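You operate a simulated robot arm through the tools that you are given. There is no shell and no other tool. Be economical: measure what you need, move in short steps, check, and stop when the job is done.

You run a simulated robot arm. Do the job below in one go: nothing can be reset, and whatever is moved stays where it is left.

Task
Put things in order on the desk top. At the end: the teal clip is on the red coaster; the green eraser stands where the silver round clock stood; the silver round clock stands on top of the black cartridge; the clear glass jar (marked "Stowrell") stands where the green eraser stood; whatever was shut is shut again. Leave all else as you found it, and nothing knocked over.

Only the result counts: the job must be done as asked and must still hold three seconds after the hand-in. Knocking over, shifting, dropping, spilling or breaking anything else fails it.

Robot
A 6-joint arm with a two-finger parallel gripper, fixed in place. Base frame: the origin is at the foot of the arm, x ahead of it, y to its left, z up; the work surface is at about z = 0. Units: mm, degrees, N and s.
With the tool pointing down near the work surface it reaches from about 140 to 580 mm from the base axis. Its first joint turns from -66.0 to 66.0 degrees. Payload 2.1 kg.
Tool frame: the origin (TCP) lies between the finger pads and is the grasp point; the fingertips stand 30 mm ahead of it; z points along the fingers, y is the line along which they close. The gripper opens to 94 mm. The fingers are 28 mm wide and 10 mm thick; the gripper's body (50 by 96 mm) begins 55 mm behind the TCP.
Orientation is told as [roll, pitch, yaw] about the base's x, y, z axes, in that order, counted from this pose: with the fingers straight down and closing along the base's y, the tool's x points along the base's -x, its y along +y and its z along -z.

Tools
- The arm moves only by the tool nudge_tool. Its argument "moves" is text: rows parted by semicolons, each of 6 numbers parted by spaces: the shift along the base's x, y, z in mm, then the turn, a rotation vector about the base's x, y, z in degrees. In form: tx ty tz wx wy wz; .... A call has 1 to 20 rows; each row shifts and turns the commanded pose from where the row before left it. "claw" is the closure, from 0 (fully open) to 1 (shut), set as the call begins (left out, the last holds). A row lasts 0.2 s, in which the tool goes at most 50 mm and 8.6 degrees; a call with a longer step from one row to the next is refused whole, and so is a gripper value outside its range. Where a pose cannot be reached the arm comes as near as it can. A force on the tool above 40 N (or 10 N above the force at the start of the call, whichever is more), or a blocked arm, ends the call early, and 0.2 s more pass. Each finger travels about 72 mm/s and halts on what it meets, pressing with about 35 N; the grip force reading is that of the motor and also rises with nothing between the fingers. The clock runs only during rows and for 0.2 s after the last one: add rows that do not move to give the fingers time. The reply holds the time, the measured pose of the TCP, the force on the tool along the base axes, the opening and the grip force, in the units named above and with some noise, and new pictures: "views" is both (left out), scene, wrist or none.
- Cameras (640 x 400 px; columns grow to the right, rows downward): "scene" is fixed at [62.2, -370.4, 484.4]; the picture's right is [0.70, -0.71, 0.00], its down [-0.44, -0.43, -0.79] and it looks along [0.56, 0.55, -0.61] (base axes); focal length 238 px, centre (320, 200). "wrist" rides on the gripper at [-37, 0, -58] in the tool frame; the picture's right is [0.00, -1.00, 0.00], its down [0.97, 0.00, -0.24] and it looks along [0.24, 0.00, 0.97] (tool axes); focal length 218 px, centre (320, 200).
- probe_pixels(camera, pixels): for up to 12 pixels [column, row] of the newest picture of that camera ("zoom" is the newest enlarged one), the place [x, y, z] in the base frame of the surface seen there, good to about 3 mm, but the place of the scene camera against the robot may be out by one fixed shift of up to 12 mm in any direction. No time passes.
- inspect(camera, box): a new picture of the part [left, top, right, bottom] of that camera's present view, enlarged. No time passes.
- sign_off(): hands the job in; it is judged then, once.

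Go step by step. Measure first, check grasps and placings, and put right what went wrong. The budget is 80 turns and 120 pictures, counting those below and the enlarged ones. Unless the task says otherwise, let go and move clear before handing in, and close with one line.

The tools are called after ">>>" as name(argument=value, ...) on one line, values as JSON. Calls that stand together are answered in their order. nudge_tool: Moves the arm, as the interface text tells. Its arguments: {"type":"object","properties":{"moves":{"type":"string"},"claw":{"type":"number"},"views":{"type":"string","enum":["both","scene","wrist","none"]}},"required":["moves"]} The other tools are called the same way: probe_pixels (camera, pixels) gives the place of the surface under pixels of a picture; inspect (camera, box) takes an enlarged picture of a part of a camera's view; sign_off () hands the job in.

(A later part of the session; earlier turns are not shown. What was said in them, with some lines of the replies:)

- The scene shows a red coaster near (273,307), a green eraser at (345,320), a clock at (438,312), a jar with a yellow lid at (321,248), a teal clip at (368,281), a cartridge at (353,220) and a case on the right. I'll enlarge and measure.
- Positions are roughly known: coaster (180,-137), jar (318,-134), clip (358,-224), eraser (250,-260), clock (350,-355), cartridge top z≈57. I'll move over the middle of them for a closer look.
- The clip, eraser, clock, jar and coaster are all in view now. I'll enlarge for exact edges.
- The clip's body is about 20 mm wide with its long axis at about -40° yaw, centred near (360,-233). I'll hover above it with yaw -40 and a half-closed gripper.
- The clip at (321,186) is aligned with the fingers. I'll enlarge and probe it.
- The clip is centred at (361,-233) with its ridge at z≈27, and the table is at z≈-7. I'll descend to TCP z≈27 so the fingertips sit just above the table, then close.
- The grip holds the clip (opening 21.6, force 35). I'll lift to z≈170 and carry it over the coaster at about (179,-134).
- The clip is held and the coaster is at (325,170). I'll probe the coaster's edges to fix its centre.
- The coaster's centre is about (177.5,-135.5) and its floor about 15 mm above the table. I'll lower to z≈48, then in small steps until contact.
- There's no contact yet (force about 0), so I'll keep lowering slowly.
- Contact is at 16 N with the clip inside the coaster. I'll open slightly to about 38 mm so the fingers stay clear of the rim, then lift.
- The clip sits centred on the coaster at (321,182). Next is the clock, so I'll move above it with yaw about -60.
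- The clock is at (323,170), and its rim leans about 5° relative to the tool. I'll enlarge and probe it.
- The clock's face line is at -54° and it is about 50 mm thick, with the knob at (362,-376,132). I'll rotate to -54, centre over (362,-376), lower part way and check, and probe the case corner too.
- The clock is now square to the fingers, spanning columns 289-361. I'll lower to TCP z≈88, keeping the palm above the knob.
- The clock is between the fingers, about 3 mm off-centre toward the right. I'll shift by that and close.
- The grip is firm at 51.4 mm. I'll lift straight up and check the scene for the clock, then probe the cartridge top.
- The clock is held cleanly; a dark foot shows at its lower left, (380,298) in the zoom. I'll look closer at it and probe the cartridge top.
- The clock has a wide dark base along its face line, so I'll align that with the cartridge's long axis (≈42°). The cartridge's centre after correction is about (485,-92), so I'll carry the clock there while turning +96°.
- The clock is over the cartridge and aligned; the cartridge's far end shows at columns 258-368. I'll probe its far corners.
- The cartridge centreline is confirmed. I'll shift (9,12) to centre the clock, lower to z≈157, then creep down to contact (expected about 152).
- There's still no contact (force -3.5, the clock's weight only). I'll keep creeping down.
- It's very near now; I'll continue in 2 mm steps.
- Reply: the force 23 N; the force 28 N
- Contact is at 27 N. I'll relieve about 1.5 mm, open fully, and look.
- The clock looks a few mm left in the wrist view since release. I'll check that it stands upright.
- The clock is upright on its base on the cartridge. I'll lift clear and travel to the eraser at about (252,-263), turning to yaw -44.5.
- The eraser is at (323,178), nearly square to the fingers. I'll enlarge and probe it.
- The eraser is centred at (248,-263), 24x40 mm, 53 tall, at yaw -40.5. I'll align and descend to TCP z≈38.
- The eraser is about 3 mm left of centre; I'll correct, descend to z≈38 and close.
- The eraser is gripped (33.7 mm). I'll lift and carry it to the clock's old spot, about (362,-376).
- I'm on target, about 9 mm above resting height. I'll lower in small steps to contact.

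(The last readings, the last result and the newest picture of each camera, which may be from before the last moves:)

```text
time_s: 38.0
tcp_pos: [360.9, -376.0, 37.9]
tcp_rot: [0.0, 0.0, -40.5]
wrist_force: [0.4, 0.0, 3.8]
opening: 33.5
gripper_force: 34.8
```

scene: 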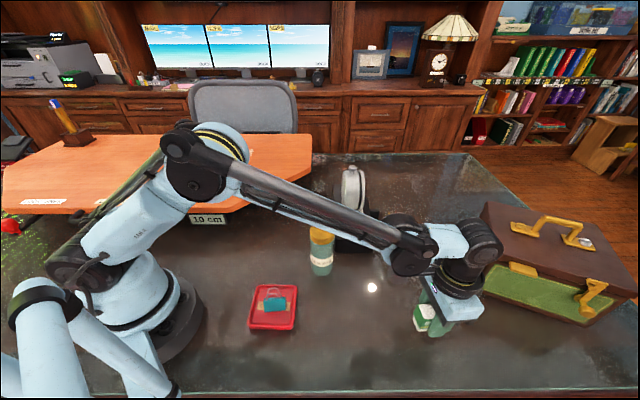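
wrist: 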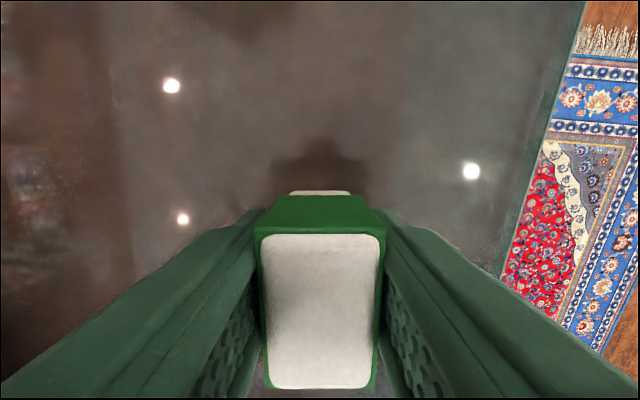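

It's in contact on the desk. I'll open, lift, and travel above the jar with yaw 0.

>>> nudge_tool(moves="0 0 0.5 0 0 0;0 0 0 0 0 0;0 0 0 0 0 0;0 0 30 0 0 0;0 0 45 0 0 0;0 0 45 0 0 0;0 0 45 0 0 0;0 0 30 0 0 0;0 0 0 0 0 0", claw=0.4, views="wrist")

>>> nudge_tool(moves="-7 40 0 0 0 8;-7 40 0 0 0 8;-7 40 0 0 0 8;-7 40 0 0 0 8;-7 40 0 0 0 8.5;-8 42 0 0 0 0;0 0 0 0 0 0", claw=0.1, views="both")

```text
time_s: 40.0
tcp_pos: [360.4, -375.5, 234.8]
tcp_rot: [-0.1, 0.0, -40.5]
wrist_force: [-0.3, 0.4, 0.3]
opening: 56.6
gripper_force: 0.0
```

wrist: 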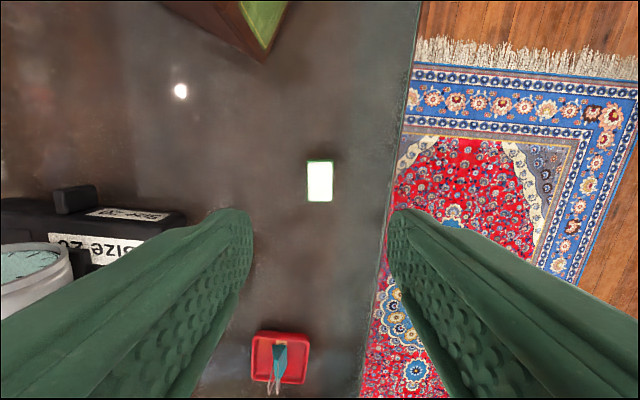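

```text
time_s: 41.6
tcp_pos: [319.1, -134.0, 231.7]
tcp_rot: [-0.1, 0.0, 0.1]
wrist_force: [-0.6, -0.2, 0.2]
opening: 84.6
gripper_force: 0.2
```

scene: 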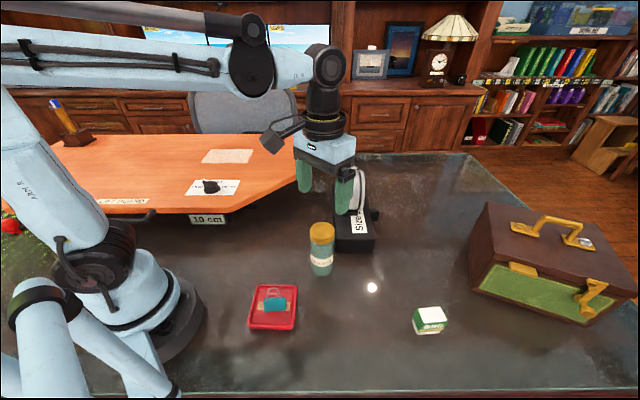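
wrist: 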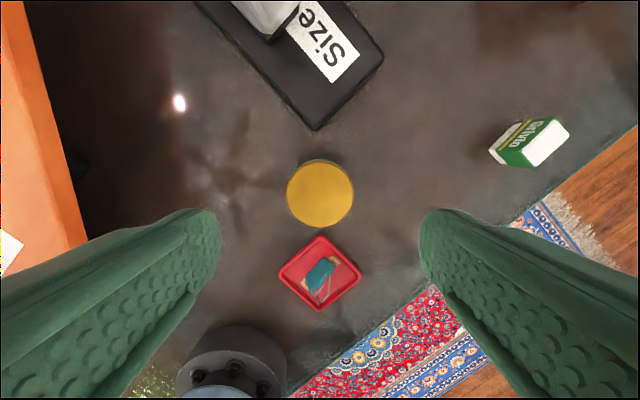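

The jar lid is centred near (320,194) and the eraser now stands at scene (430,320). I'll check both more closely.

>>> inspect(camera="scene", box=[390, 285, 470, 355])

>>> inspect(camera="scene", box=[290, 160, 390, 290])

>>> probe_pixels(camera="wrist", pixels=[[320, 194], [288, 194], [351, 194], [320, 165], [320, 224], [546, 143], [322, 125], [382, 60]])

```text
5.71 times, centred on (430, 320) of scene
```

zoom: 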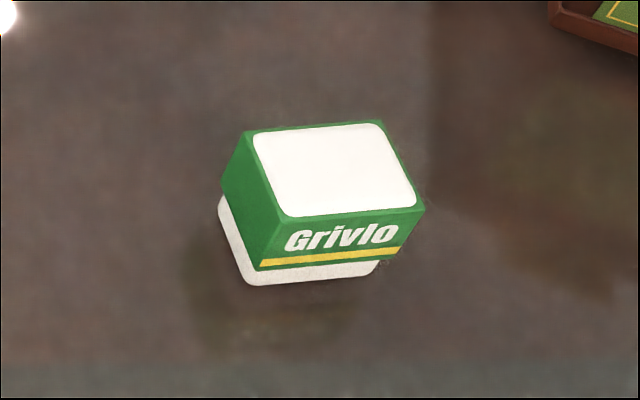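

```text
3.08 times, centred on (340, 225) of scene
```

zoom: 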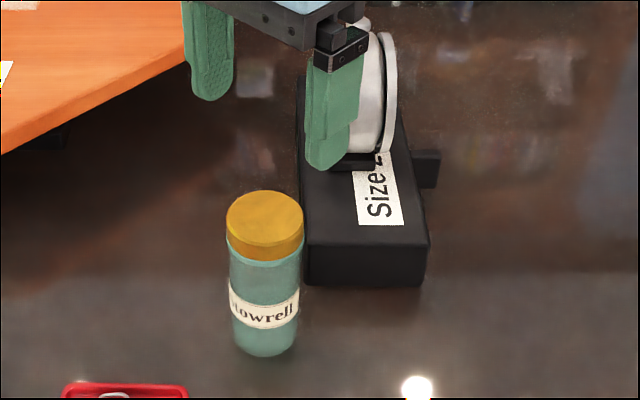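

```text
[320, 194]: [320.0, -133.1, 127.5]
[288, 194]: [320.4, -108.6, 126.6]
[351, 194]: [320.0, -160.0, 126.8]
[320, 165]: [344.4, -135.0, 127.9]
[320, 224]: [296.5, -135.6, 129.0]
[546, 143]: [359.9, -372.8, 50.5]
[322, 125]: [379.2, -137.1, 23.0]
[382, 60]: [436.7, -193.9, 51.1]
```

The eraser is upright at (360,-373), within a few mm of the clock's spot, and the clock stands fine. The jar axis is at (320,-134.5), about 53 mm across; I'll lower to z≈84 and grip.

>>> nudge_tool(moves="1 -0.5 -40 0 0 0;0 0 -40 0 0 0;0 0 -40 0 0 0;0 0 -28 0 0 0;0 0 0 0 0 0", views="wrist")

>>> nudge_tool(moves="0 0 0 0 0 0;0 0 0 0 0 0;0 0 0 0 0 0;0 0 0 0 0 0", claw=1, views="both")

```text
time_s: 42.8
tcp_pos: [319.1, -133.9, 84.4]
tcp_rot: [0.0, 0.0, 0.0]
wrist_force: [0.5, -0.6, 0.4]
opening: 84.5
gripper_force: 0.0
```

wrist: 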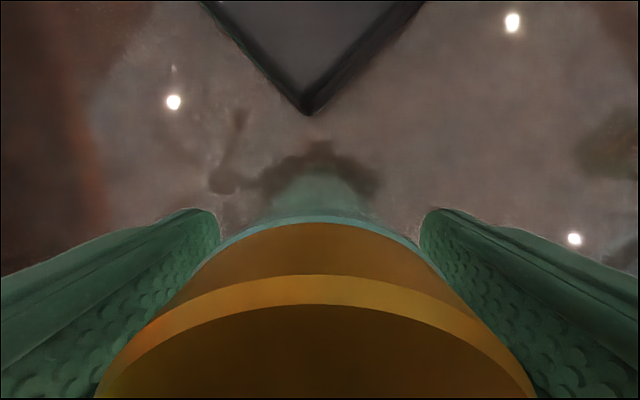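

```text
time_s: 43.8
tcp_pos: [319.6, -134.8, 84.3]
tcp_rot: [0.0, 0.1, 0.0]
wrist_force: [-0.3, 0.9, -0.7]
opening: 52.7
gripper_force: 34.8
```

scene: 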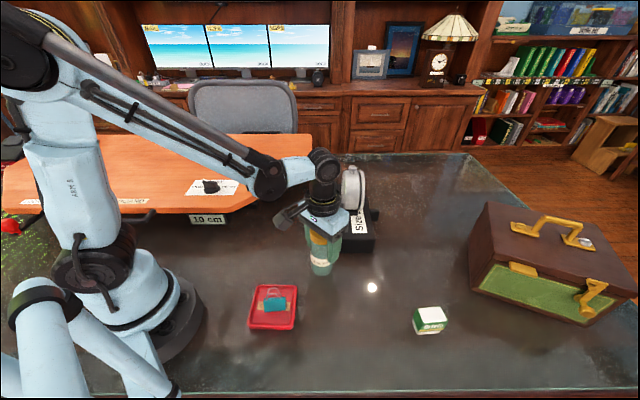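
wrist: 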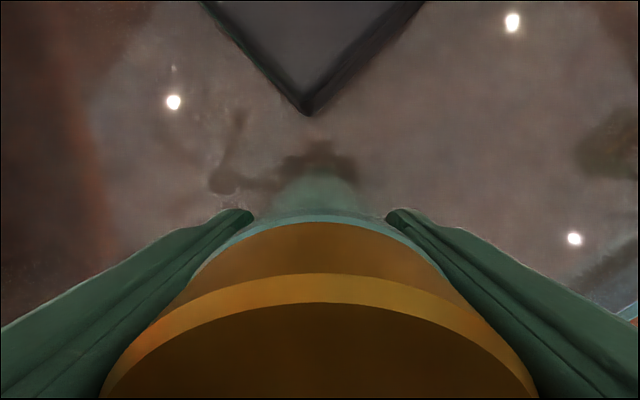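

The jar is gripped at 52.7 mm. I'll lift 50 mm and carry it to the eraser's old spot at about (249,-263.5).

>>> nudge_tool(moves="0 0 10 0 0 0;0 0 20 0 0 0;0 0 20 0 0 0;-14 -26 0 0 0 0;-14 -26 0 0 0 0;-14 -26 0 0 0 0;-14 -26 0 0 0 0;-14.5 -25 0 0 0 0;0 0 -20 0 0 0;0 0 -20 0 0 0;0 0 -4 0 0 0;0 0 0 0 0 0", views="both")

```text
time_s: 46.4
tcp_pos: [249.8, -262.4, 89.8]
tcp_rot: [0.0, 0.0, 0.0]
wrist_force: [0.3, 0.0, -1.6]
opening: 52.6
gripper_force: 35.2
```

scene: 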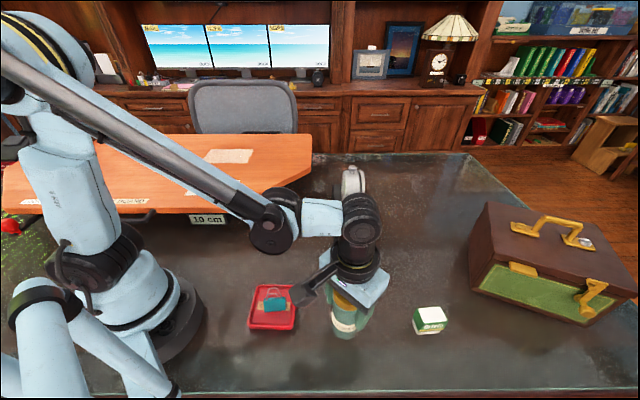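
wrist: 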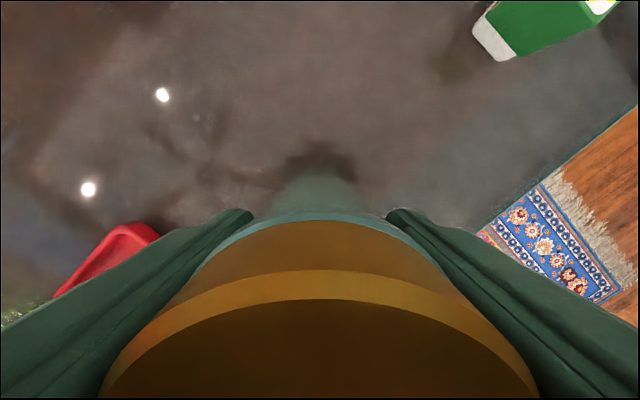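

The jar is over the spot, about 5 mm up. I'll creep down to contact.

>>> nudge_tool(moves="0 -1 -4 0 0 0;0 0 0 0 0 0", views="none")

>>> nudge_tool(moves="0 0 -1.5 0 0 0;0 0 0 0 0 0", views="none")

```text
time_s: 47.0
tcp_pos: [248.4, -265.9, 85.3]
tcp_rot: [0.0, 0.0, 0.0]
wrist_force: [-0.1, 0.4, -2.9]
opening: 52.9
gripper_force: 34.8
```

```text
time_s: 47.6
tcp_pos: [248.8, -266.1, 84.1]
tcp_rot: [0.1, 0.1, 0.0]
wrist_force: [-1.1, -0.8, 3.8]
opening: 52.3
gripper_force: 35.2
```

The jar is in contact with the desk. I'll open and lift clear.

>>> nudge_tool(moves="0 0 0 0 0 0;0 0 0 0 0 0;0 0 0 0 0 0;0 0 20 0 0 0;0 0 45 0 0 0;0 0 45 0 0 0;0 0 45 0 0 0;-20 40 20 0 0 0;-20 40 20 0 0 0;-20 40 0 0 0 0;0 0 0 0 0 0", claw=0.1, views="both")

>>> inspect(camera="scene", box=[230, 150, 490, 350])

>>> probe_pixels(camera="scene", pixels=[[345, 290], [430, 313]])

```text
time_s: 50.0
tcp_pos: [187.9, -144.6, 278.7]
tcp_rot: [0.0, 0.0, 0.1]
wrist_force: [0.4, -0.2, -0.2]
opening: 84.7
gripper_force: 0.1
```

scene: 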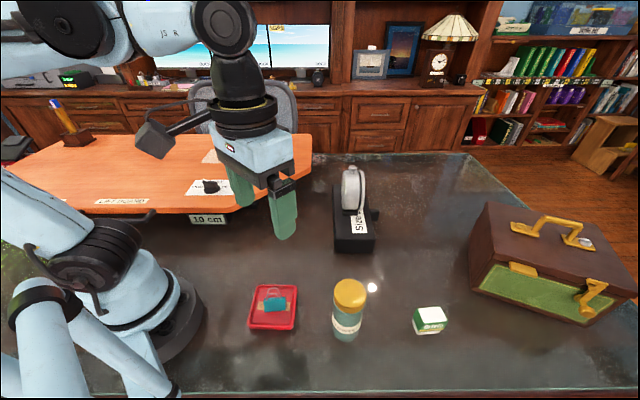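
wrist: 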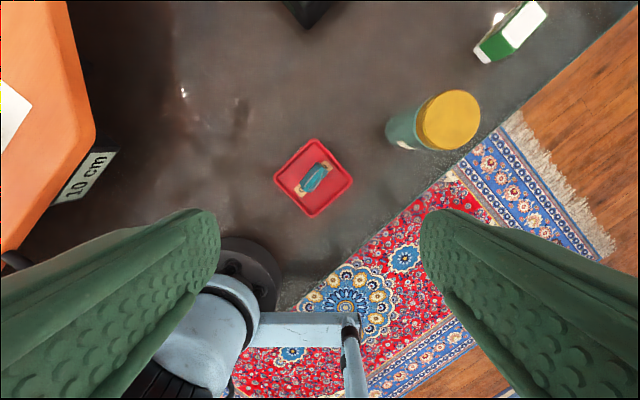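

```text
2.00 times, centred on (360, 250) of scene
```

zoom: 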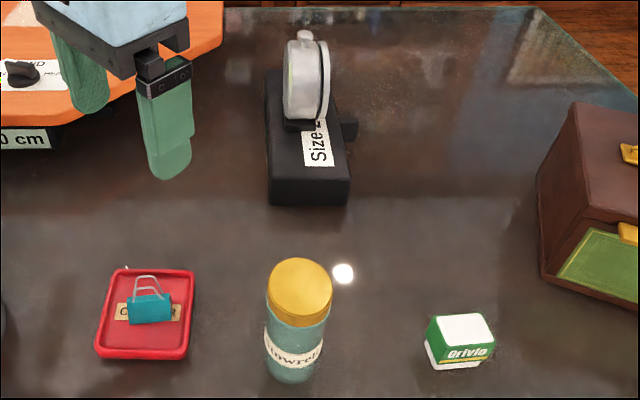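

```text
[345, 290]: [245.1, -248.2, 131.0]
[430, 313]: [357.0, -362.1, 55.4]
```

Everything is in place and upright: clip on the coaster, clock on the cartridge, eraser at the clock's old spot and jar at the eraser's old spot. The gripper is clear, so I'm handing in.

>>> sign_off()

```text
The job is handed in.
```

The desk is in order and handed in. The teal clip is on the red coaster and the silver clock is on the black cartridge, turned about 96° from how it faced before. The green eraser is where the clock stood and the Stowrell jar is where the eraser stood, each within about 4 mm by the camera. I opened nothing, and nothing was knocked over.
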